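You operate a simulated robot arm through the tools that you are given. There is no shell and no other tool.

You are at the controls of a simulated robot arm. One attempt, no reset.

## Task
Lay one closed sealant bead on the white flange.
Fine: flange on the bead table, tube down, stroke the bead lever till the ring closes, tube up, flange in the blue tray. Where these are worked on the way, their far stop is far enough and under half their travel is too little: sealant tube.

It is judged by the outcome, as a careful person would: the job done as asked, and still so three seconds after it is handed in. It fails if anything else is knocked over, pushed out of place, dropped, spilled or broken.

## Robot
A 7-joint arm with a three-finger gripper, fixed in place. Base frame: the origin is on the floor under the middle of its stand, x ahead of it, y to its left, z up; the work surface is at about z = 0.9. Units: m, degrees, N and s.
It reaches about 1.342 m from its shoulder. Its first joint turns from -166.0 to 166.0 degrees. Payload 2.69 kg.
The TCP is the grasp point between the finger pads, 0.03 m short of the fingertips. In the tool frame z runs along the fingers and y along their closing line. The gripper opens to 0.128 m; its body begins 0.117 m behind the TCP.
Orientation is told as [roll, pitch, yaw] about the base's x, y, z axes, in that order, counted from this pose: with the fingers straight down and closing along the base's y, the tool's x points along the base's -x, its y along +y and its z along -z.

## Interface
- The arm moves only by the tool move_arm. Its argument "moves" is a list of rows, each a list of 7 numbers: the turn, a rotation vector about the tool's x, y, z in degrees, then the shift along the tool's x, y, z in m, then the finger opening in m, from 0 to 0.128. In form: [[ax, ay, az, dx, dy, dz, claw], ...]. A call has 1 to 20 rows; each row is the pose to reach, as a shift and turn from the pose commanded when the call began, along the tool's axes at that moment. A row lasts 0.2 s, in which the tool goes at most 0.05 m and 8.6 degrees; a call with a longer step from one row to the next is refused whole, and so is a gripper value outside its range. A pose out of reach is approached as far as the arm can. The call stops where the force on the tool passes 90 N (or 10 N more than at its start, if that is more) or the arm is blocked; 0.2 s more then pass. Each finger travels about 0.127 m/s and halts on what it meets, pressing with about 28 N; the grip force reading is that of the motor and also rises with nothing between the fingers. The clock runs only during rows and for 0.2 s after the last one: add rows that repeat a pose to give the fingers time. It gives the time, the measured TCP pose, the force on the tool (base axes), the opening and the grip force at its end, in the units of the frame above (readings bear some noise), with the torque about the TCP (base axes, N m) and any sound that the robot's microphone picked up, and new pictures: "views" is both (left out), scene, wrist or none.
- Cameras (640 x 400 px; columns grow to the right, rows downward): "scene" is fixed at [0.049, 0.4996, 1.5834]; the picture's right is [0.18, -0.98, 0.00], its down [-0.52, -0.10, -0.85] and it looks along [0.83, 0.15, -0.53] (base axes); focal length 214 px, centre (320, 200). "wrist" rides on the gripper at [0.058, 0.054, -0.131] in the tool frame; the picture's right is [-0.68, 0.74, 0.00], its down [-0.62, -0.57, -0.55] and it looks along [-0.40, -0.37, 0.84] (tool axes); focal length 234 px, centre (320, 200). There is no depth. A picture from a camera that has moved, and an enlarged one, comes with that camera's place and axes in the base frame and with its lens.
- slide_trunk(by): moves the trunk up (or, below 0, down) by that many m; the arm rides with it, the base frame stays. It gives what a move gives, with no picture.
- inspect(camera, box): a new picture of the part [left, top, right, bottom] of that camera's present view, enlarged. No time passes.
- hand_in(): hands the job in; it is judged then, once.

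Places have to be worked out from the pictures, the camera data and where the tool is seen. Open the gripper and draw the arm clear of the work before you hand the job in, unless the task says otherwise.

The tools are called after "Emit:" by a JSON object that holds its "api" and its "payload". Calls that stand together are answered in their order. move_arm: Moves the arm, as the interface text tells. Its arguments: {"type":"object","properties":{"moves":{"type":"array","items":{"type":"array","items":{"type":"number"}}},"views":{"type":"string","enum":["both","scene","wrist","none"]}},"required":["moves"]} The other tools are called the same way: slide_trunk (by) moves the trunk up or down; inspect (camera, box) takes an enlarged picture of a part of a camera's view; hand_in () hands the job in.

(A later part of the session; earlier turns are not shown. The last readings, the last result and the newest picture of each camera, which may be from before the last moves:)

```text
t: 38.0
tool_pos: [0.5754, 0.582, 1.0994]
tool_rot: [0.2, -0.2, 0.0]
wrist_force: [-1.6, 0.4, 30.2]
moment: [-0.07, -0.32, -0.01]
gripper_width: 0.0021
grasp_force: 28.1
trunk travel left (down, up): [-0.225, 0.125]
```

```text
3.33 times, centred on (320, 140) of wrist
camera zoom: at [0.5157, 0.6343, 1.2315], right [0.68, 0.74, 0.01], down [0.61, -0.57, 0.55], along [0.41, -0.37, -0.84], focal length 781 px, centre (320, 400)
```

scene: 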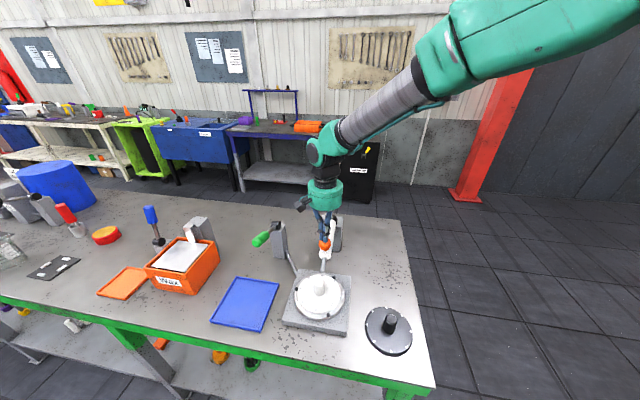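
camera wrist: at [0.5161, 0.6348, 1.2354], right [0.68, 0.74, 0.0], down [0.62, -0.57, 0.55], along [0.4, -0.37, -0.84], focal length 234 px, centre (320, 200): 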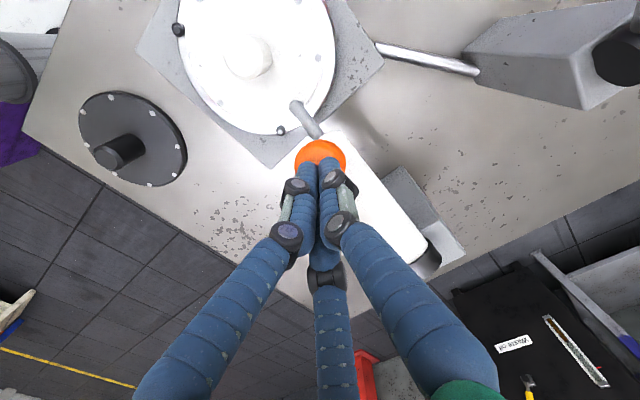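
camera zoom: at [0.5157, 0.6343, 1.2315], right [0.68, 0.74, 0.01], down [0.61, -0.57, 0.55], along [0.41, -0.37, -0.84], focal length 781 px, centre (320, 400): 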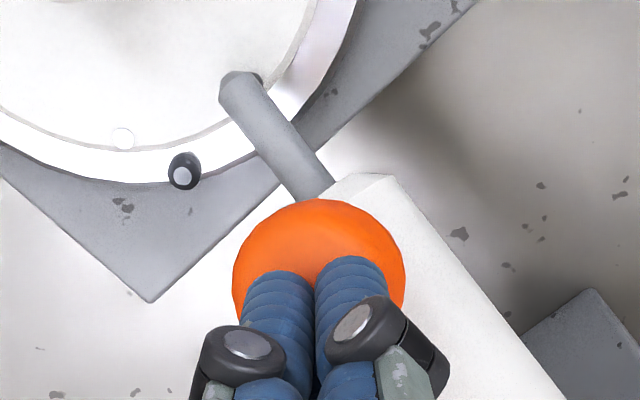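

The far stop is reached: force rose to 30 N at z≈1.0995. I back off and check that the tube stays down.

Emit:
{"api": "move_arm", "payload": {"moves": [[0, 0, 0, 0, 0, -0.005, 0.0], [0, 0, 0, 0, 0, -0.015, 0.0], [0, 0, 0, 0, 0, -0.03, 0.0], [0, 0, 0, 0, 0, -0.06, 0.0], [0, 0, 0, 0, 0, -0.09, 0.0], [0, 0, 0, 0, 0, -0.12, 0.0]]}}

Emit:
{"api": "inspect", "payload": {"camera": "scene", "box": [290, 225, 350, 310]}}

Emit:
{"api": "inspect", "payload": {"camera": "wrist", "box": [200, 20, 420, 180]}}

```text
t: 39.4
tool_pos: [0.575, 0.5812, 1.2144]
tool_rot: [0.0, 0.1, -0.1]
wrist_force: [-0.1, -0.4, 0.6]
moment: [0.02, -0.02, -0.01]
gripper_width: 0.0022
grasp_force: 27.9
trunk travel left (down, up): [-0.225, 0.125]
camera wrist: at [0.5154, 0.6349, 1.3471], right [0.68, 0.74, 0.0], down [0.62, -0.56, 0.55], along [0.4, -0.37, -0.84], focal length 234 px, centre (320, 200)
```

scene: 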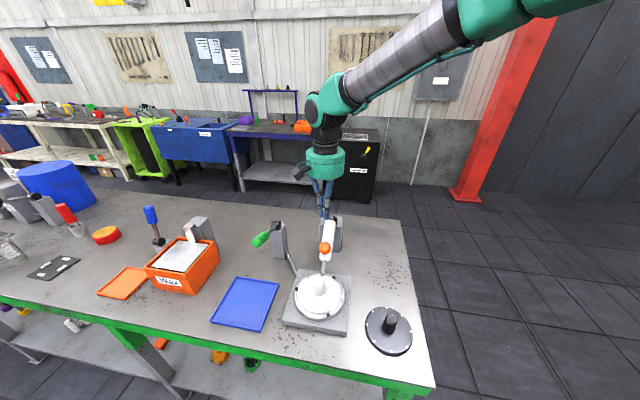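
wrist: 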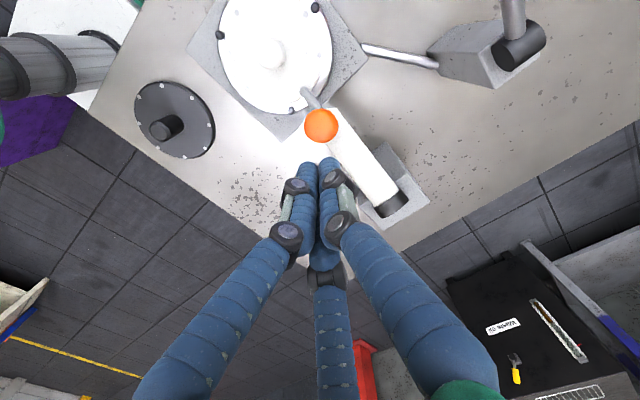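

```text
4.71 times, centred on (320, 268) of scene
camera zoom: at [0.049, 0.4996, 1.5834], right [0.18, -0.98, 0.0], down [-0.52, -0.1, -0.85], along [0.83, 0.15, -0.53], focal length 1009 px, centre (320, -118)
```

zoom: 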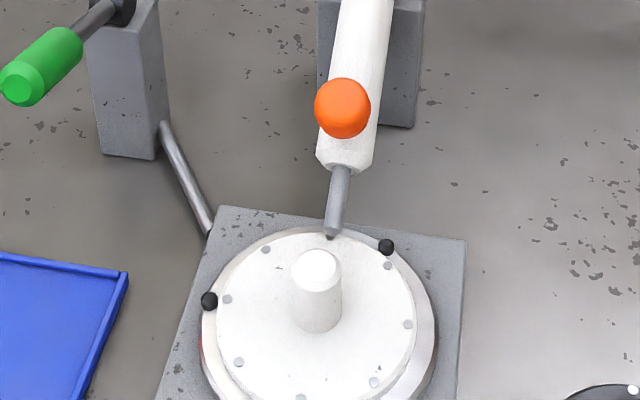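

```text
2.50 times, centred on (310, 100) of wrist
camera zoom: at [0.5154, 0.6349, 1.3471], right [0.68, 0.74, 0.0], down [0.62, -0.56, 0.55], along [0.4, -0.37, -0.84], focal length 585 px, centre (345, 450)
```

zoom: 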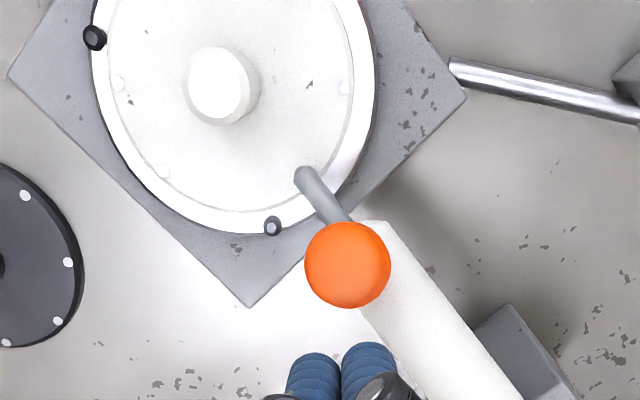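

The tube stays down with its nozzle on the flange. Now the lever: I move toward it, at a safe height and short of it, for a close look at the lever geometry.

Emit:
{"api": "move_arm", "payload": {"moves": [[0, 0, 0, 0.01, 0.005, -0.03, 0.0], [0, 0, 0, 0.03, 0.02, -0.06, 0.0], [0, 0, 0, 0.06, 0.045, -0.075, 0.0], [0, 0, 0, 0.09, 0.07, -0.085, 0.0], [0, 0, 0, 0.12, 0.09, -0.085, 0.0], [0, 0, 0, 0.15, 0.11, -0.085, 0.0], [0, 0, 0, 0.175, 0.125, -0.085, 0.0], [0, 0, 0, 0.175, 0.125, -0.085, 0.0]]}}

Emit:
{"api": "inspect", "payload": {"camera": "wrist", "box": [340, 30, 560, 200]}}

Emit:
{"api": "inspect", "payload": {"camera": "scene", "box": [240, 200, 310, 270]}}

```text
t: 41.2
tool_pos: [0.3992, 0.7067, 1.3004]
tool_rot: [0.0, 0.1, 0.1]
wrist_force: [0.0, -0.1, 0.7]
moment: [0.0, -0.03, -0.05]
gripper_width: 0.0023
grasp_force: 28.1
trunk travel left (down, up): [-0.225, 0.125]
camera wrist: at [0.3397, 0.7594, 1.4321], right [0.68, 0.74, 0.0], down [0.62, -0.57, 0.55], along [0.4, -0.37, -0.84], focal length 234 px, centre (320, 200)
```

scene: 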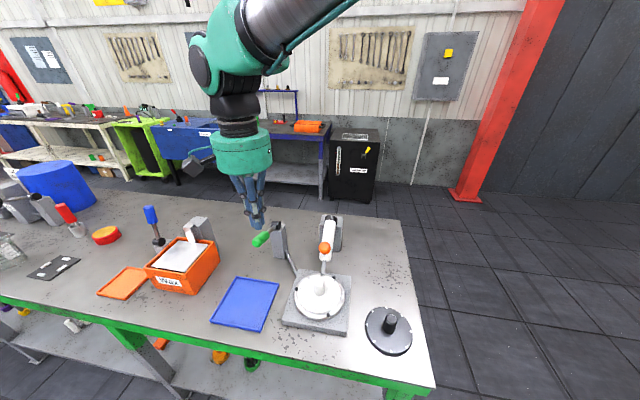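
wrist: 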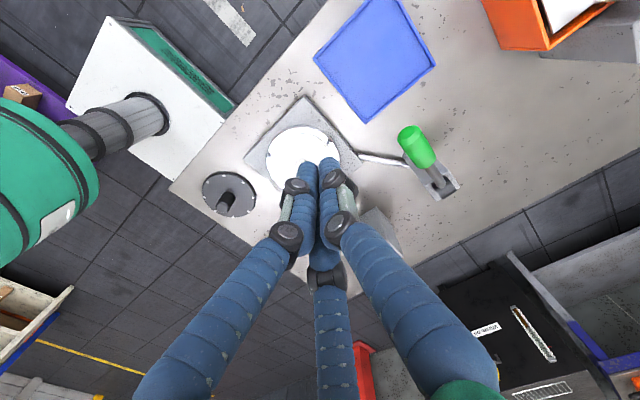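

```text
2.35 times, centred on (450, 115) of wrist
camera zoom: at [0.3397, 0.7594, 1.4321], right [0.68, 0.74, 0.0], down [0.62, -0.57, 0.55], along [0.4, -0.37, -0.84], focal length 551 px, centre (14, 400)
```

zoom: 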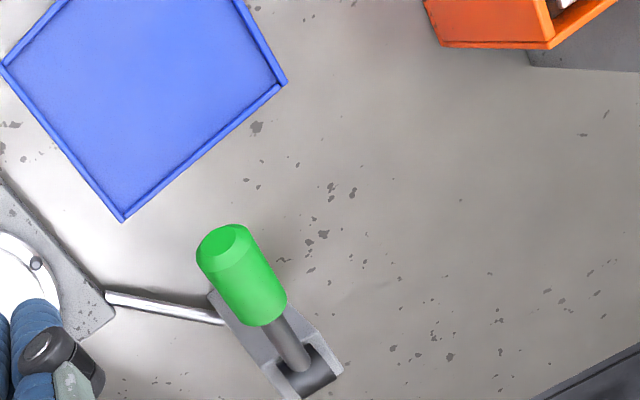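

```text
5.71 times, centred on (275, 235) of scene
camera zoom: at [0.049, 0.4996, 1.5834], right [0.18, -0.98, 0.0], down [-0.52, -0.1, -0.85], along [0.83, 0.15, -0.53], focal length 1226 px, centre (577, 0)
```

zoom: 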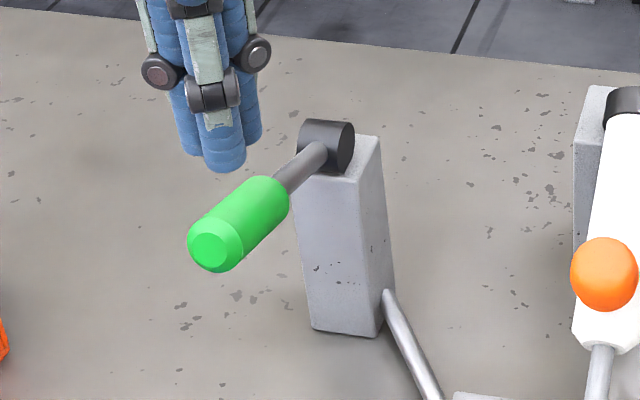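

Lever pivot comes out at about (0.658, 0.781, 1.059) and the grip end at (0.499, 0.783, 1.110), so it slopes up at roughly 18°. I place the closed fingertips just above the grip.

Emit:
{"api": "move_arm", "payload": {"moves": [[0, 0, 0, -0.035, 0.02, 0.01, 0.0], [0, 0, 0, -0.07, 0.04, 0.03, 0.0], [0, 0, 0, -0.105, 0.06, 0.06, 0.0], [0, 0, 0, -0.13, 0.0755, 0.095, 0.0], [0, 0, 0, -0.135, 0.0755, 0.13, 0.0], [0, 0, 0, -0.135, 0.0755, 0.13, 0.0]]}}

Emit:
{"api": "inspect", "payload": {"camera": "scene", "box": [230, 190, 310, 280]}}

Emit:
{"api": "inspect", "payload": {"camera": "wrist", "box": [240, 80, 400, 220]}}

```text
refused: row 3 steps farther than a row can; nothing moved
```

```text
4.44 times, centred on (270, 235) of scene
camera zoom: at [0.049, 0.4996, 1.5834], right [0.18, -0.98, 0.0], down [-0.52, -0.1, -0.85], along [0.83, 0.15, -0.53], focal length 953 px, centre (542, 44)
```

zoom: 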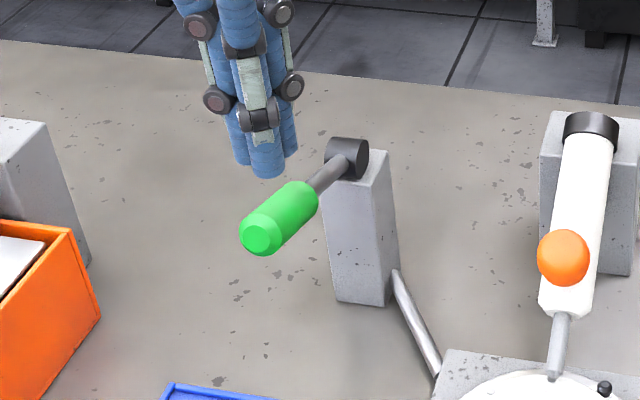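

```text
2.86 times, centred on (320, 150) of wrist
camera zoom: at [0.3397, 0.7594, 1.4321], right [0.68, 0.74, 0.0], down [0.62, -0.57, 0.55], along [0.4, -0.37, -0.84], focal length 669 px, centre (320, 343)
```

zoom: 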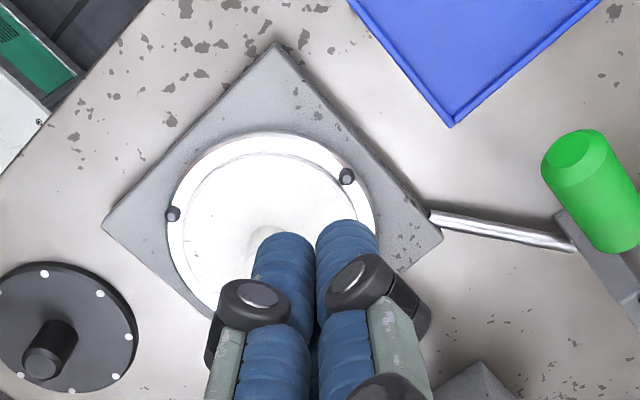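

Row spacing was slightly too large, so I split it more finely.

Emit:
{"api": "move_arm", "payload": {"moves": [[0, 0, 0, -0.03, 0.017, 0.01, 0.0], [0, 0, 0, -0.06, 0.034, 0.025, 0.0], [0, 0, 0, -0.09, 0.05, 0.045, 0.0], [0, 0, 0, -0.115, 0.065, 0.07, 0.0], [0, 0, 0, -0.132, 0.0755, 0.1, 0.0], [0, 0, 0, -0.135, 0.0755, 0.13, 0.0], [0, 0, 0, -0.135, 0.0755, 0.13, 0.0]]}}

Emit:
{"api": "inspect", "payload": {"camera": "scene", "box": [230, 190, 310, 280]}}

Emit:
{"api": "inspect", "payload": {"camera": "wrist", "box": [240, 80, 400, 220]}}

```text
t: 42.8
tool_pos: [0.5352, 0.782, 1.1693]
tool_rot: [0.0, 0.0, 0.0]
wrist_force: [0.7, 0.7, 0.8]
moment: [-0.03, 0.0, 0.01]
gripper_width: 0.0022
grasp_force: 28.0
trunk travel left (down, up): [-0.225, 0.125]
camera wrist: at [0.476, 0.8353, 1.3022], right [0.68, 0.74, 0.0], down [0.62, -0.57, 0.55], along [0.4, -0.37, -0.84], focal length 234 px, centre (320, 200)
```

scene: 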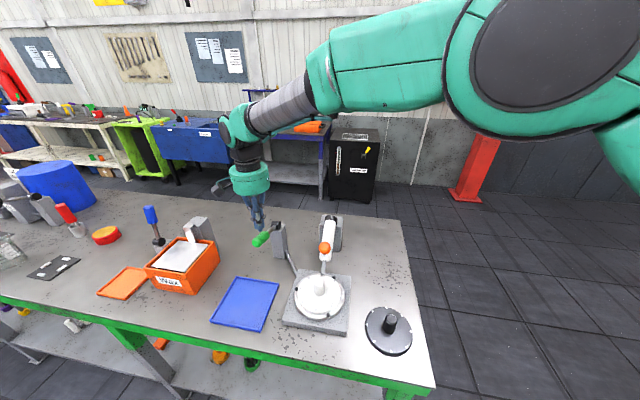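
wrist: 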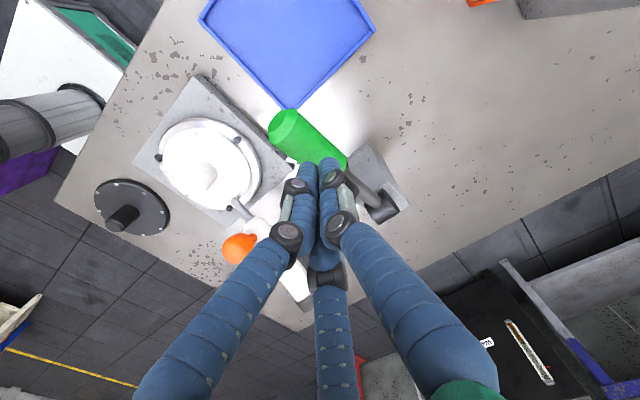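

```text
4.44 times, centred on (270, 235) of scene
camera zoom: at [0.049, 0.4996, 1.5834], right [0.18, -0.98, 0.0], down [-0.52, -0.1, -0.85], along [0.83, 0.15, -0.53], focal length 953 px, centre (542, 44)
```

zoom: 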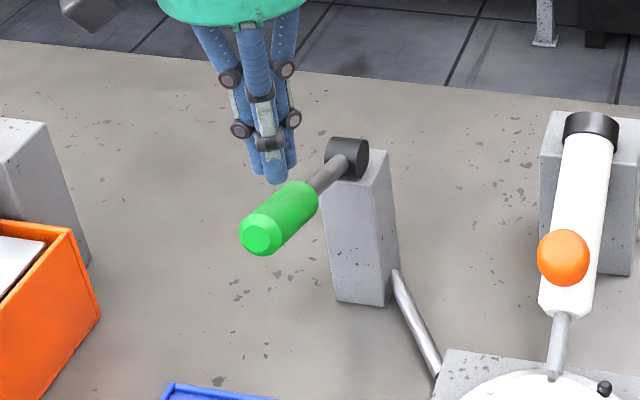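

```text
2.86 times, centred on (320, 150) of wrist
camera zoom: at [0.476, 0.8353, 1.3022], right [0.68, 0.74, 0.0], down [0.62, -0.57, 0.55], along [0.4, -0.37, -0.84], focal length 669 px, centre (320, 343)
```

zoom: 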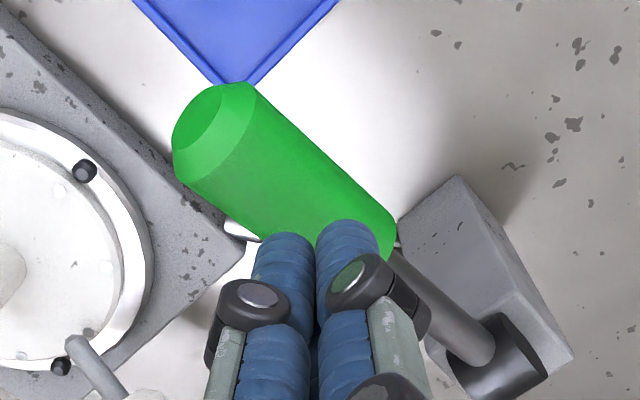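

The fingertips are above the grip. I press the lever down along its arc to about horizontal and check the response.

Emit:
{"api": "move_arm", "payload": {"moves": [[0, 0, 0, 0.003, -0.002, 0.012, 0.0], [0, 0, 0, 0.005, -0.003, 0.023, 0.0], [0, 0, 0, 0.0085, -0.003, 0.032, 0.0], [0, 0, 0, 0.012, -0.003, 0.041, 0.0], [0, 0, 0, 0.015, -0.003, 0.053, 0.0], [0, 0, 0, 0.017, -0.003, 0.065, 0.0]]}}

Emit:
{"api": "inspect", "payload": {"camera": "scene", "box": [230, 190, 350, 330]}}

```text
t: 44.2
tool_pos: [0.5187, 0.7793, 1.1049]
tool_rot: [-0.1, 0.0, 0.1]
wrist_force: [-0.3, 0.6, -0.2]
moment: [-0.01, -0.04, -0.01]
gripper_width: 0.0023
grasp_force: 27.1
trunk travel left (down, up): [-0.225, 0.125]
camera wrist: at [0.4588, 0.8324, 1.2368], right [0.68, 0.74, 0.0], down [0.62, -0.57, 0.55], along [0.4, -0.37, -0.84], focal length 234 px, centre (320, 200)
```

scene: 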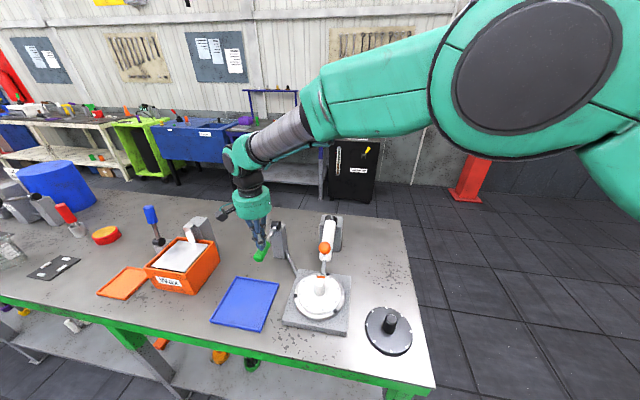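
wrist: 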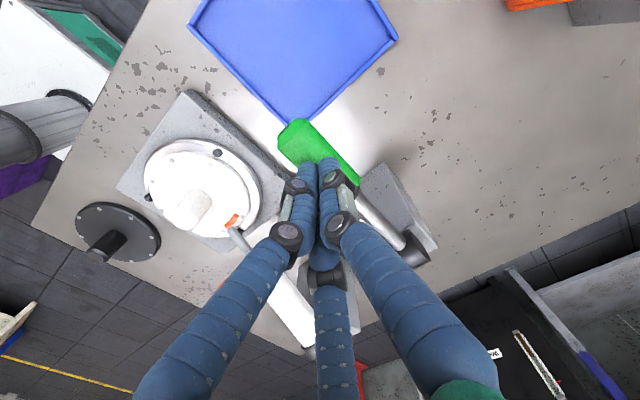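

```text
2.86 times, centred on (290, 260) of scene
camera zoom: at [0.049, 0.4996, 1.5834], right [0.18, -0.98, 0.0], down [-0.52, -0.1, -0.85], along [0.83, 0.15, -0.53], focal length 613 px, centre (406, 29)
```

zoom: 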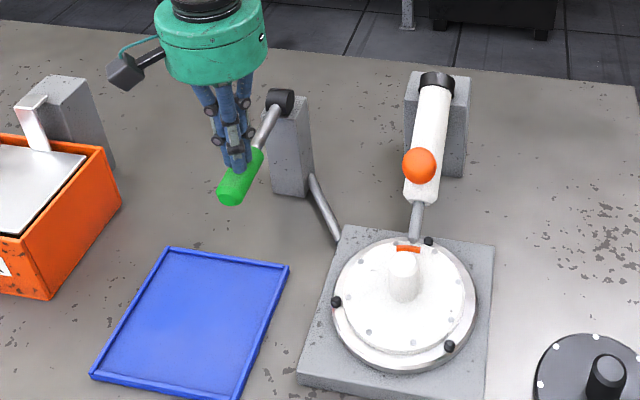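

It works: the table turned and a short orange bead appeared under the nozzle. I press the lever further down its arc.

Emit:
{"api": "move_arm", "payload": {"moves": [[0, 0, 0, 0.0005, 0, 0.006, 0.0], [0, 0, 0, 0.001, 0, 0.0123, 0.0], [0, 0, 0, 0.0009, 0, 0.0185, 0.0], [0, 0, 0, 0.0008, 0, 0.0246, 0.0], [0, 0, 0, 0.0002, 0, 0.0307, 0.0], [0, 0, 0, -0.0004, 0, 0.0368, 0.0]], "views": "none"}}

Emit:
{"api": "inspect", "payload": {"camera": "scene", "box": [230, 190, 350, 330]}}

```text
t: 45.4
tool_pos: [0.5185, 0.7831, 1.0952]
tool_rot: [1.0, -0.7, 0.1]
wrist_force: [-9.6, -14.1, 40.5]
moment: [-0.51, -0.39, -0.27]
gripper_width: 0.002
grasp_force: 28.3
trunk travel left (down, up): [-0.225, 0.125]
stopped in row 6: the force on the tool passed its limit at 95 N (the readings are from after the stop); the commanded pose is now the measured one
```

```text
2.86 times, centred on (290, 260) of scene
camera zoom: at [0.049, 0.4996, 1.5834], right [0.18, -0.98, 0.0], down [-0.52, -0.1, -0.85], along [0.83, 0.15, -0.53], focal length 613 px, centre (406, 29)
```

zoom: 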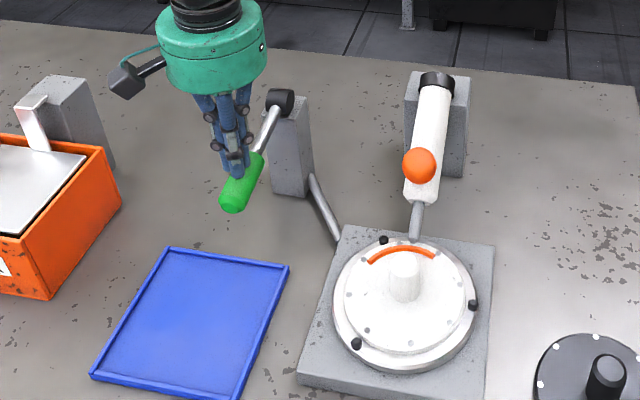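

The lever hit its lower stop at about −5° and the force limit ended the move; the bead grew to a clear arc. I ease off upward and see if the lever springs back.

Emit:
{"api": "move_arm", "payload": {"moves": [[0, 0, 0, 0, 0, -0.004, 0.0], [0, 0, 0, 0, -0.002, -0.012, 0.0], [0, 0, 0, 0, -0.004, -0.02, 0.0], [0, 0, 0, 0, -0.004, -0.03, 0.0], [0, 0, 0, 0, -0.004, -0.04, 0.0]]}}

Emit:
{"api": "inspect", "payload": {"camera": "scene", "box": [240, 190, 310, 270]}}

Emit:
{"api": "inspect", "payload": {"camera": "scene", "box": [285, 250, 355, 325]}}

```text
t: 46.6
tool_pos: [0.5202, 0.7777, 1.1257]
tool_rot: [0.6, -0.4, 0.0]
wrist_force: [-0.1, -1.1, 0.8]
moment: [0.01, 0.04, -0.01]
gripper_width: 0.0019
grasp_force: 28.1
trunk travel left (down, up): [-0.225, 0.125]
camera wrist: at [0.4595, 0.8301, 1.2577], right [0.68, 0.74, 0.01], down [0.61, -0.57, 0.55], along [0.41, -0.36, -0.84], focal length 234 px, centre (320, 200)
```

scene: 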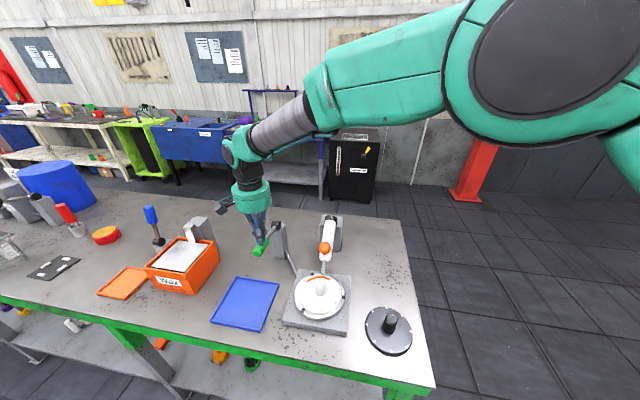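
wrist: 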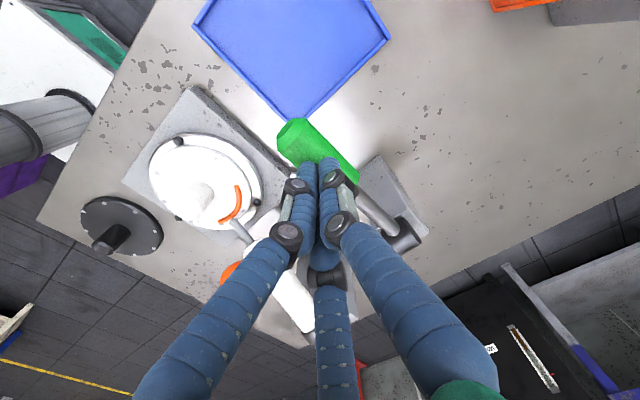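

```text
5.00 times, centred on (275, 230) of scene
camera zoom: at [0.049, 0.4996, 1.5834], right [0.18, -0.98, 0.0], down [-0.52, -0.1, -0.85], along [0.83, 0.15, -0.53], focal length 1072 px, centre (545, 50)
```

zoom: 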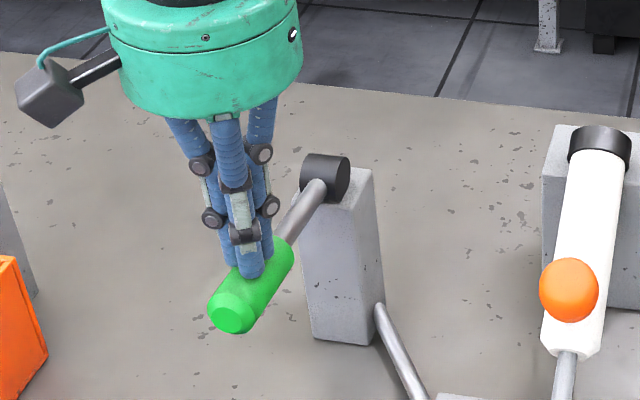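

```text
5.33 times, centred on (320, 288) of scene
camera zoom: at [0.049, 0.4996, 1.5834], right [0.18, -0.98, 0.0], down [-0.52, -0.1, -0.85], along [0.83, 0.15, -0.53], focal length 1144 px, centre (320, -267)
```

zoom: 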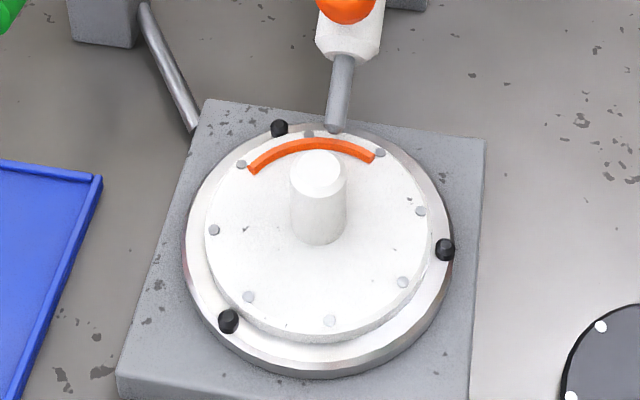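

The lever springs back up following the fingers, and the table keeps its turn (about 60°). I let the lever return fully.

Emit:
{"api": "move_arm", "payload": {"moves": [[0.6, 0.4, 0, -0.003, 0.001, -0.0093, 0.0], [0.6, 0.4, 0, -0.006, 0.001, -0.018, 0.0], [0.6, 0.4, 0, -0.009, 0.001, -0.0263, 0.0], [0.6, 0.4, 0, -0.009, 0.001, -0.03, 0.0], [0.6, 0.4, 0, -0.009, 0.001, -0.03, 0.0]], "views": "none"}}

Emit:
{"api": "inspect", "payload": {"camera": "scene", "box": [240, 190, 310, 270]}}

Emit:
{"api": "inspect", "payload": {"camera": "scene", "box": [285, 250, 355, 325]}}

```text
t: 47.8
tool_pos: [0.5285, 0.7785, 1.1558]
tool_rot: [0.0, 0.0, -0.1]
wrist_force: [-1.0, -0.6, -0.2]
moment: [0.0, 0.02, 0.03]
gripper_width: 0.0021
grasp_force: 27.5
trunk travel left (down, up): [-0.225, 0.125]
```

```text
5.00 times, centred on (275, 230) of scene
camera zoom: at [0.049, 0.4996, 1.5834], right [0.18, -0.98, 0.0], down [-0.52, -0.1, -0.85], along [0.83, 0.15, -0.53], focal length 1072 px, centre (545, 50)
```

zoom: 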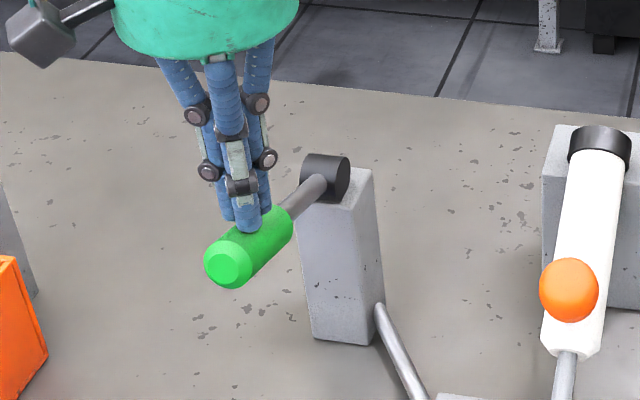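

```text
5.33 times, centred on (320, 288) of scene
camera zoom: at [0.049, 0.4996, 1.5834], right [0.18, -0.98, 0.0], down [-0.52, -0.1, -0.85], along [0.83, 0.15, -0.53], focal length 1144 px, centre (320, -267)
```

zoom: 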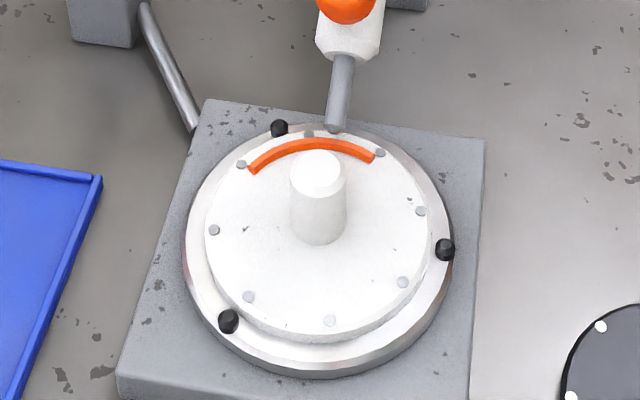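

The lever is fully up again and the bead held. Second stroke: down to just past the stop with light pressure, and hold.

Emit:
{"api": "move_arm", "payload": {"moves": [[0, 0, 0, 0.002, 0, 0.0087, 0.0], [0, 0, 0, 0.006, 0, 0.0267, 0.0], [0, 0, 0, 0.009, 0, 0.0387, 0.0], [0, 0, 0, 0.011, 0, 0.0507, 0.0], [0, 0, 0, 0.012, 0, 0.0587, 0.0], [0, 0, 0, 0.012, 0, 0.0637, 0.0], [0, 0, 0, 0.012, 0, 0.0637, 0.0], [0, 0, 0, 0.012, 0, 0.0637, 0.0]], "views": "none"}}

Emit:
{"api": "inspect", "payload": {"camera": "scene", "box": [240, 190, 310, 270]}}

Emit:
{"api": "inspect", "payload": {"camera": "scene", "box": [285, 250, 355, 325]}}

```text
t: 49.6
tool_pos: [0.5156, 0.7787, 1.0953]
tool_rot: [0.2, -0.2, 0.0]
wrist_force: [0.4, -1.6, 22.5]
moment: [-0.01, -0.32, 0.0]
gripper_width: 0.002
grasp_force: 27.9
trunk travel left (down, up): [-0.225, 0.125]
```

```text
5.00 times, centred on (275, 230) of scene
camera zoom: at [0.049, 0.4996, 1.5834], right [0.18, -0.98, 0.0], down [-0.52, -0.1, -0.85], along [0.83, 0.15, -0.53], focal length 1072 px, centre (545, 50)
```

zoom: 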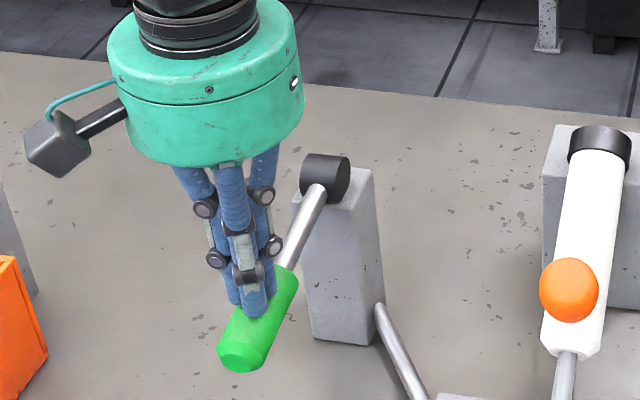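

```text
5.33 times, centred on (320, 288) of scene
camera zoom: at [0.049, 0.4996, 1.5834], right [0.18, -0.98, 0.0], down [-0.52, -0.1, -0.85], along [0.83, 0.15, -0.53], focal length 1144 px, centre (320, -267)
```

zoom: 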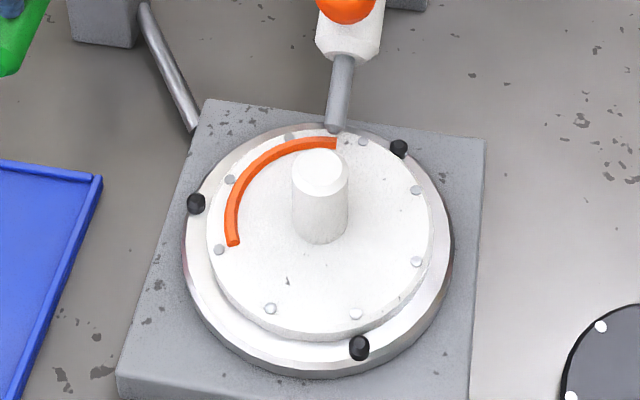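

The second stroke took the bead to about 120°. I repeat: a full return and another full stroke in one call.

Emit:
{"api": "move_arm", "payload": {"moves": [[0, 0, 0, 0, 0, -0.005, 0.0], [0, 0, 0, -0.001, 0, -0.013, 0.0], [0, 0, 0, -0.003, 0, -0.025, 0.0], [0, 0, 0, -0.006, 0, -0.037, 0.0], [0, 0, 0, -0.01, 0, -0.055, 0.0], [0, 0, 0, -0.012, 0, -0.0637, 0.0], [0, 0, 0, -0.012, 0, -0.0637, 0.0], [0, 0, 0, -0.012, 0, -0.0637, 0.0], [0, 0, 0, -0.01, 0, -0.055, 0.0], [0, 0, 0, -0.006, 0, -0.037, 0.0], [0, 0, 0, -0.003, 0, -0.025, 0.0], [0, 0, 0, -0.001, 0, -0.013, 0.0], [0, 0, 0, 0, 0, -0.005, 0.0], [0, 0, 0, 0, 0, 0, 0.0], [0, 0, 0, 0, 0, 0, 0.0], [0, 0, 0, 0, 0, 0, 0.0]], "views": "none"}}

Emit:
{"api": "inspect", "payload": {"camera": "scene", "box": [285, 250, 355, 325]}}

Emit:
{"api": "inspect", "payload": {"camera": "scene", "box": [240, 190, 310, 270]}}

```text
t: 53.0
tool_pos: [0.5161, 0.7801, 1.0951]
tool_rot: [0.3, -0.1, 0.0]
wrist_force: [-3.1, -1.8, 17.9]
moment: [-0.03, -0.17, -0.02]
gripper_width: 0.0019
grasp_force: 28.0
trunk travel left (down, up): [-0.225, 0.125]
```

```text
5.33 times, centred on (320, 288) of scene
camera zoom: at [0.049, 0.4996, 1.5834], right [0.18, -0.98, 0.0], down [-0.52, -0.1, -0.85], along [0.83, 0.15, -0.53], focal length 1144 px, centre (320, -267)
```

zoom: 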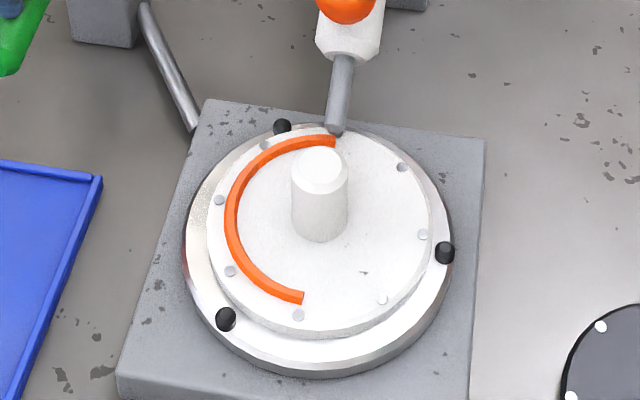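

```text
5.00 times, centred on (275, 230) of scene
camera zoom: at [0.049, 0.4996, 1.5834], right [0.18, -0.98, 0.0], down [-0.52, -0.1, -0.85], along [0.83, 0.15, -0.53], focal length 1072 px, centre (545, 50)
```

zoom: 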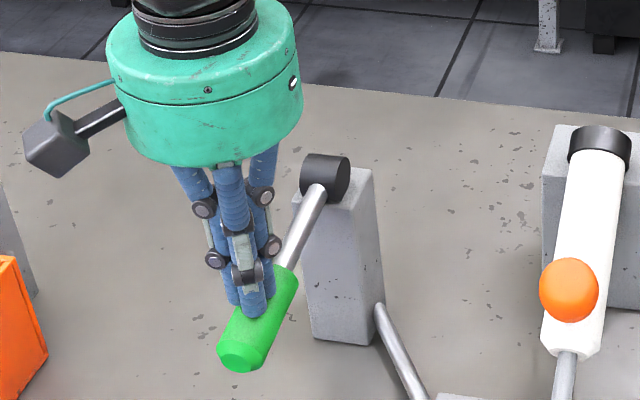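

The bead is at about half the ring (180°) after three strokes. Fourth stroke, same motion.

Emit:
{"api": "move_arm", "payload": {"moves": [[0, 0, 0, 0, 0, -0.005, 0.0], [0, 0, 0, -0.001, 0, -0.013, 0.0], [0, 0, 0, -0.003, 0, -0.025, 0.0], [0, 0, 0, -0.006, 0, -0.037, 0.0], [0, 0, 0, -0.01, 0, -0.055, 0.0], [0, 0, 0, -0.012, 0, -0.0637, 0.0], [0, 0, 0, -0.012, 0, -0.0637, 0.0], [0, 0, 0, -0.012, 0, -0.0637, 0.0], [0, 0, 0, -0.01, 0, -0.055, 0.0], [0, 0, 0, -0.006, 0, -0.037, 0.0], [0, 0, 0, -0.003, 0, -0.025, 0.0], [0, 0, 0, -0.001, 0, -0.013, 0.0], [0, 0, 0, 0, 0, -0.005, 0.0], [0, 0, 0, 0, 0, 0, 0.0], [0, 0, 0, 0, 0, 0, 0.0], [0, 0, 0, 0, 0, 0, 0.0]], "views": "none"}}

Emit:
{"api": "inspect", "payload": {"camera": "scene", "box": [285, 250, 355, 325]}}

Emit:
{"api": "inspect", "payload": {"camera": "scene", "box": [240, 190, 310, 270]}}

```text
t: 56.4
tool_pos: [0.5154, 0.7797, 1.0943]
tool_rot: [0.2, 0.0, 0.0]
wrist_force: [-1.3, -1.5, 21.2]
moment: [-0.01, -0.3, 0.0]
gripper_width: 0.0023
grasp_force: 27.6
trunk travel left (down, up): [-0.225, 0.125]
```

```text
5.33 times, centred on (320, 288) of scene
camera zoom: at [0.049, 0.4996, 1.5834], right [0.18, -0.98, 0.0], down [-0.52, -0.1, -0.85], along [0.83, 0.15, -0.53], focal length 1144 px, centre (320, -267)
```

zoom: 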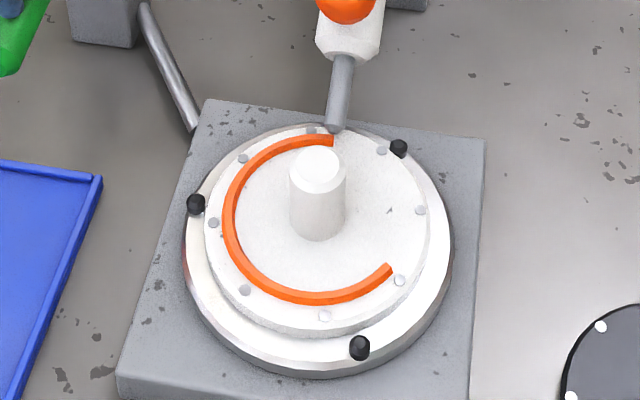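

```text
5.00 times, centred on (275, 230) of scene
camera zoom: at [0.049, 0.4996, 1.5834], right [0.18, -0.98, 0.0], down [-0.52, -0.1, -0.85], along [0.83, 0.15, -0.53], focal length 1072 px, centre (545, 50)
```

zoom: 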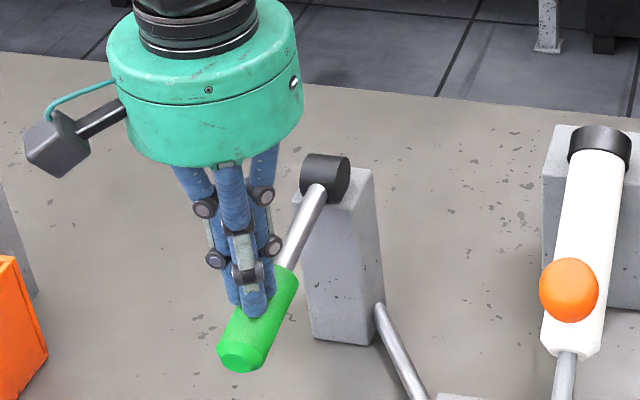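

The bead is at about 235–240° after four strokes. Fifth stroke.

Emit:
{"api": "move_arm", "payload": {"moves": [[0, 0, 0, 0, 0, -0.005, 0.0], [0, 0, 0, -0.001, 0, -0.013, 0.0], [0, 0, 0, -0.003, 0, -0.025, 0.0], [0, 0, 0, -0.006, 0, -0.037, 0.0], [0, 0, 0, -0.01, 0, -0.055, 0.0], [0, 0, 0, -0.012, 0, -0.0637, 0.0], [0, 0, 0, -0.012, 0, -0.0637, 0.0], [0, 0, 0, -0.012, 0, -0.0637, 0.0], [0, 0, 0, -0.01, 0, -0.055, 0.0], [0, 0, 0, -0.006, 0, -0.037, 0.0], [0, 0, 0, -0.003, 0, -0.025, 0.0], [0, 0, 0, -0.001, 0, -0.013, 0.0], [0, 0, 0, 0, 0, -0.005, 0.0], [0, 0, 0, 0, 0, 0, 0.0], [0, 0, 0, 0, 0, 0, 0.0], [0, 0, 0, 0, 0, 0, 0.0]], "views": "none"}}

Emit:
{"api": "inspect", "payload": {"camera": "scene", "box": [285, 250, 355, 325]}}

Emit:
{"api": "inspect", "payload": {"camera": "wrist", "box": [120, 80, 300, 260]}}

```text
t: 59.8
tool_pos: [0.5169, 0.7797, 1.0946]
tool_rot: [0.2, -0.1, 0.0]
wrist_force: [-2.4, -1.1, 20.5]
moment: [0.01, -0.16, -0.03]
gripper_width: 0.0022
grasp_force: 28.3
trunk travel left (down, up): [-0.225, 0.125]
```

```text
5.33 times, centred on (320, 288) of scene
camera zoom: at [0.049, 0.4996, 1.5834], right [0.18, -0.98, 0.0], down [-0.52, -0.1, -0.85], along [0.83, 0.15, -0.53], focal length 1144 px, centre (320, -267)
```

zoom: 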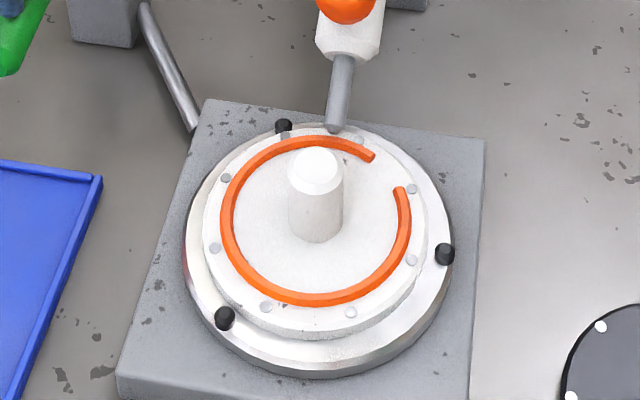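

```text
2.22 times, centred on (210, 170) of wrist
camera zoom: at [0.457, 0.8324, 1.2269], right [0.68, 0.74, 0.0], down [0.62, -0.57, 0.55], along [0.41, -0.37, -0.84], focal length 520 px, centre (564, 267)
```

zoom: 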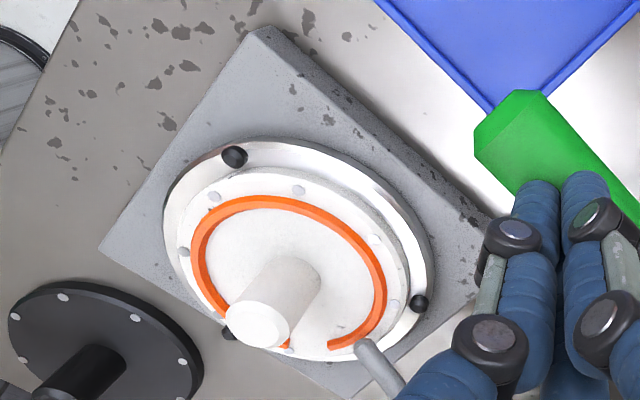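

One small gap of about 30° is left. Sixth stroke to close the ring.

Emit:
{"api": "move_arm", "payload": {"moves": [[0, 0, 0, 0, 0, -0.005, 0.0], [0, 0, 0, -0.001, 0, -0.013, 0.0], [0, 0, 0, -0.003, 0, -0.025, 0.0], [0, 0, 0, -0.006, 0, -0.037, 0.0], [0, 0, 0, -0.01, 0, -0.055, 0.0], [0, 0, 0, -0.012, 0, -0.0637, 0.0], [0, 0, 0, -0.012, 0, -0.0637, 0.0], [0, 0, 0, -0.012, 0, -0.0637, 0.0], [0, 0, 0, -0.01, 0, -0.055, 0.0], [0, 0, 0, -0.006, 0, -0.037, 0.0], [0, 0, 0, -0.003, 0, -0.025, 0.0], [0, 0, 0, -0.001, 0, -0.013, 0.0], [0, 0, 0, 0, 0, -0.005, 0.0], [0, 0, 0, 0, 0, 0, 0.0], [0, 0, 0, 0, 0, 0, 0.0], [0, 0, 0, 0, 0, 0, 0.0]], "views": "none"}}

Emit:
{"api": "inspect", "payload": {"camera": "scene", "box": [285, 250, 355, 325]}}

Emit:
{"api": "inspect", "payload": {"camera": "wrist", "box": [120, 80, 300, 260]}}

```text
t: 63.2
tool_pos: [0.5156, 0.7785, 1.0949]
tool_rot: [0.2, -0.1, 0.0]
wrist_force: [-4.2, 0.1, 21.3]
moment: [-0.04, -0.21, -0.01]
gripper_width: 0.0018
grasp_force: 28.1
trunk travel left (down, up): [-0.225, 0.125]
```

```text
5.33 times, centred on (320, 288) of scene
camera zoom: at [0.049, 0.4996, 1.5834], right [0.18, -0.98, 0.0], down [-0.52, -0.1, -0.85], along [0.83, 0.15, -0.53], focal length 1144 px, centre (320, -267)
```

zoom: 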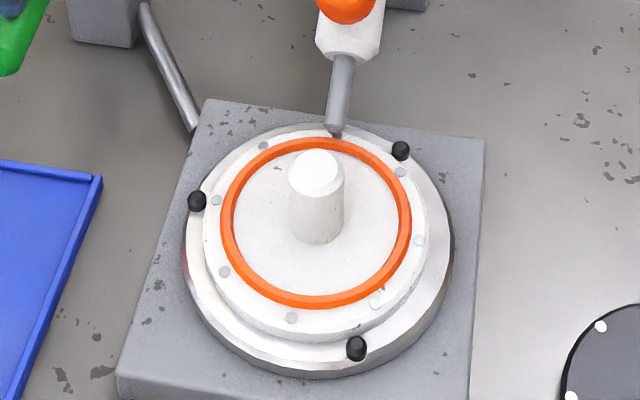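

```text
2.22 times, centred on (210, 170) of wrist
camera zoom: at [0.4568, 0.8324, 1.2268], right [0.68, 0.74, 0.0], down [0.61, -0.57, 0.55], along [0.41, -0.37, -0.84], focal length 520 px, centre (564, 267)
```

zoom: 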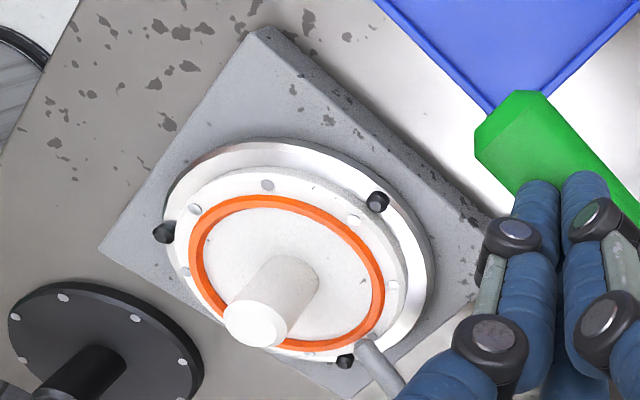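

The ring is closed. I let the lever return fully, lift away and travel to above the tube's knob (now near (0.576, 0.58, 1.049)) with the fingers opening.

Emit:
{"api": "move_arm", "payload": {"moves": [[0, 0, 0, 0, 0, -0.005, 0.0], [0, 0, 0, -0.001, 0, -0.013, 0.0], [0, 0, 0, -0.003, 0, -0.025, 0.0], [0, 0, 0, -0.006, 0, -0.037, 0.0], [0, 0, 0, -0.01, 0, -0.055, 0.0], [0, 0, 0, -0.012, 0, -0.07, 0.0], [0, 0, 0, -0.015, 0, -0.1, 0.0], [0, 0, 0, -0.02, -0.01, -0.14, 0.02], [0, 0, 0, -0.03, -0.04, -0.165, 0.04], [0, 0, 0, -0.04, -0.08, -0.178, 0.06], [0, 0, 0, -0.05, -0.12, -0.178, 0.07], [0, 0, 0, -0.055, -0.16, -0.178, 0.07], [0, 0, 0, -0.0583, -0.19, -0.178, 0.07], [0, 0, 0, -0.0583, -0.1982, -0.178, 0.07], [0, 0, 0, -0.0583, -0.1982, -0.178, 0.07]]}}

Emit:
{"api": "inspect", "payload": {"camera": "wrist", "box": [220, 20, 420, 200]}}

Emit:
{"api": "inspect", "payload": {"camera": "scene", "box": [240, 190, 370, 320]}}

```text
t: 66.4
tool_pos: [0.5752, 0.5807, 1.2707]
tool_rot: [0.1, 0.0, 0.0]
wrist_force: [0.6, 0.7, 1.1]
moment: [0.0, -0.01, -0.01]
gripper_width: 0.0703
grasp_force: 0.0
trunk travel left (down, up): [-0.225, 0.125]
camera wrist: at [0.5156, 0.6342, 1.4023], right [0.68, 0.74, 0.0], down [0.62, -0.57, 0.55], along [0.4, -0.37, -0.84], focal length 234 px, centre (320, 200)
```

scene: 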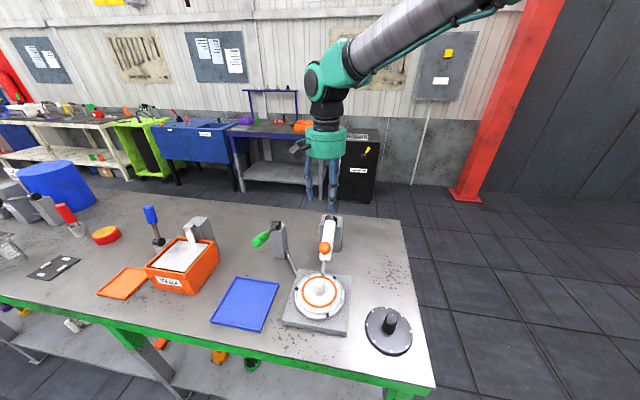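
wrist: 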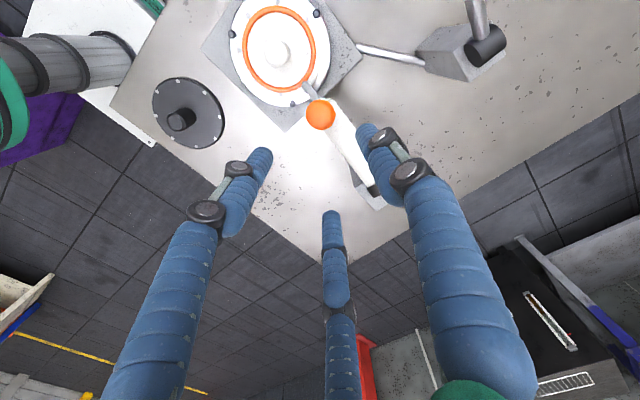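

```text
2.22 times, centred on (320, 110) of wrist
camera zoom: at [0.5156, 0.6342, 1.4023], right [0.68, 0.74, 0.0], down [0.62, -0.57, 0.55], along [0.4, -0.37, -0.84], focal length 520 px, centre (320, 400)
```

zoom: 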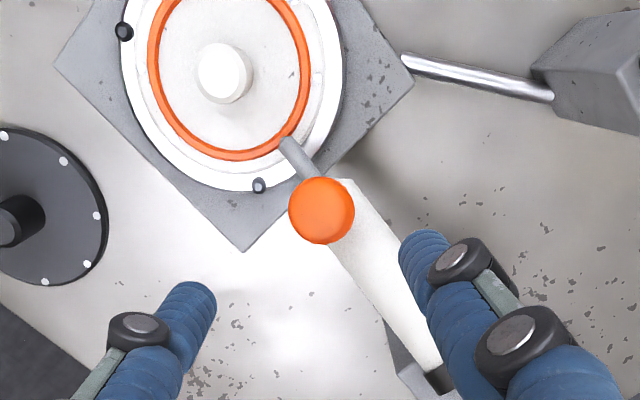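

```text
3.08 times, centred on (305, 255) of scene
camera zoom: at [0.049, 0.4996, 1.5834], right [0.18, -0.98, 0.0], down [-0.52, -0.1, -0.85], along [0.83, 0.15, -0.53], focal length 660 px, centre (366, 31)
```

zoom: 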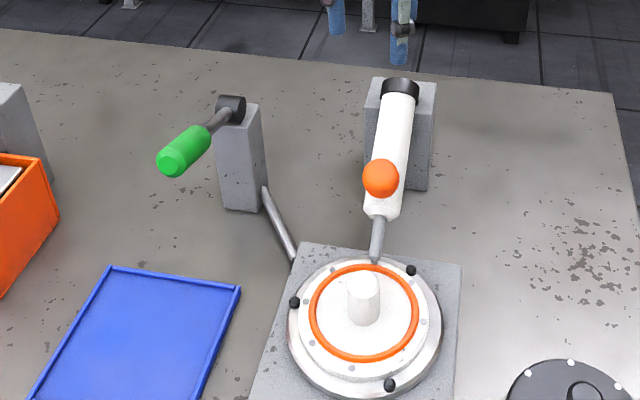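

The knob is centred under the tool within 2 mm. I lower to just above it with the fingers at 70 mm.

Emit:
{"api": "move_arm", "payload": {"moves": [[0, 0, 0, -0.001, 0, 0.04, 0.07], [0, 0, 0, -0.001, 0, 0.08, 0.07], [0, 0, 0, -0.001, 0, 0.115, 0.07], [0, 0, 0, -0.001, 0, 0.145, 0.07], [0, 0, 0, -0.001, 0, 0.165, 0.07], [0, 0, 0, -0.001, 0, 0.165, 0.07]]}}

Emit:
{"api": "inspect", "payload": {"camera": "wrist", "box": [240, 60, 410, 220]}}

Emit:
{"api": "inspect", "payload": {"camera": "scene", "box": [290, 200, 360, 290]}}

```text
t: 67.8
tool_pos: [0.5756, 0.5816, 1.1049]
tool_rot: [0.0, 0.0, 0.0]
wrist_force: [0.1, -0.3, 0.9]
moment: [-0.01, -0.01, -0.01]
gripper_width: 0.0702
grasp_force: 0.0
trunk travel left (down, up): [-0.225, 0.125]
camera wrist: at [0.5164, 0.6343, 1.237], right [0.68, 0.74, 0.0], down [0.62, -0.57, 0.55], along [0.4, -0.37, -0.84], focal length 234 px, centre (320, 200)
```

scene: 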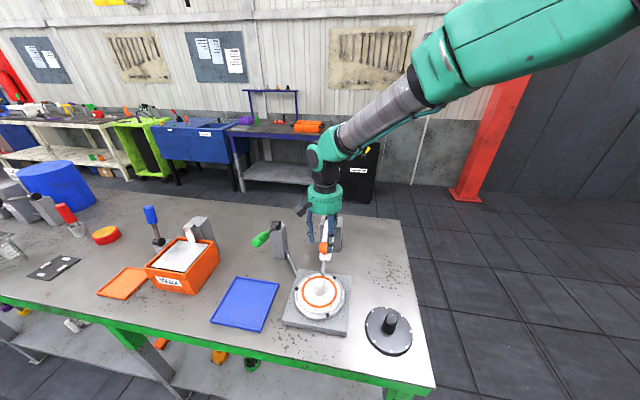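
wrist: 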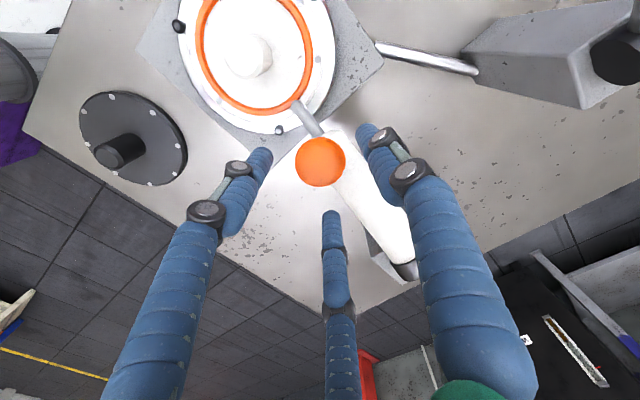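

```text
2.50 times, centred on (325, 140) of wrist
camera zoom: at [0.5164, 0.6343, 1.237], right [0.68, 0.74, 0.0], down [0.62, -0.57, 0.55], along [0.4, -0.37, -0.84], focal length 585 px, centre (308, 350)
```

zoom: 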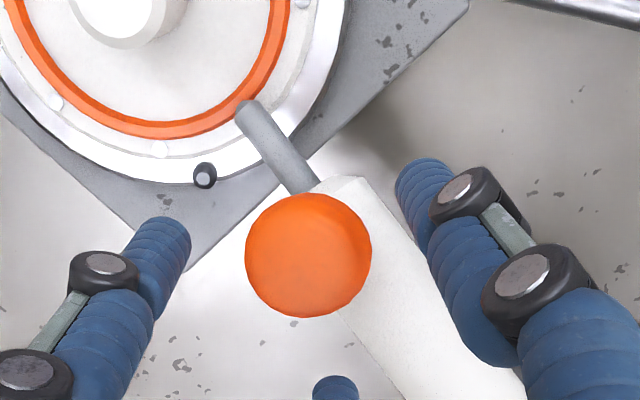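

```text
4.44 times, centred on (325, 245) of scene
camera zoom: at [0.049, 0.4996, 1.5834], right [0.18, -0.98, 0.0], down [-0.52, -0.1, -0.85], along [0.83, 0.15, -0.53], focal length 953 px, centre (298, 0)
```

zoom: 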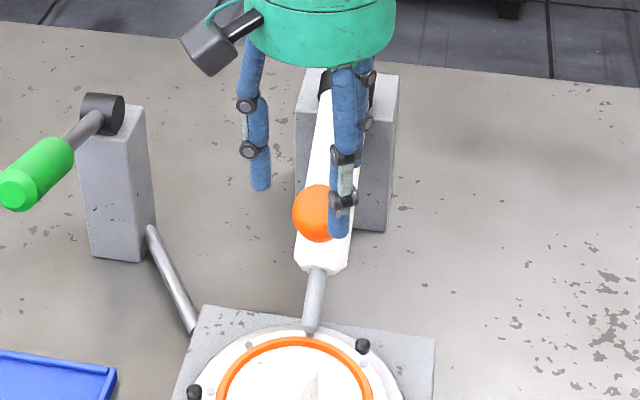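

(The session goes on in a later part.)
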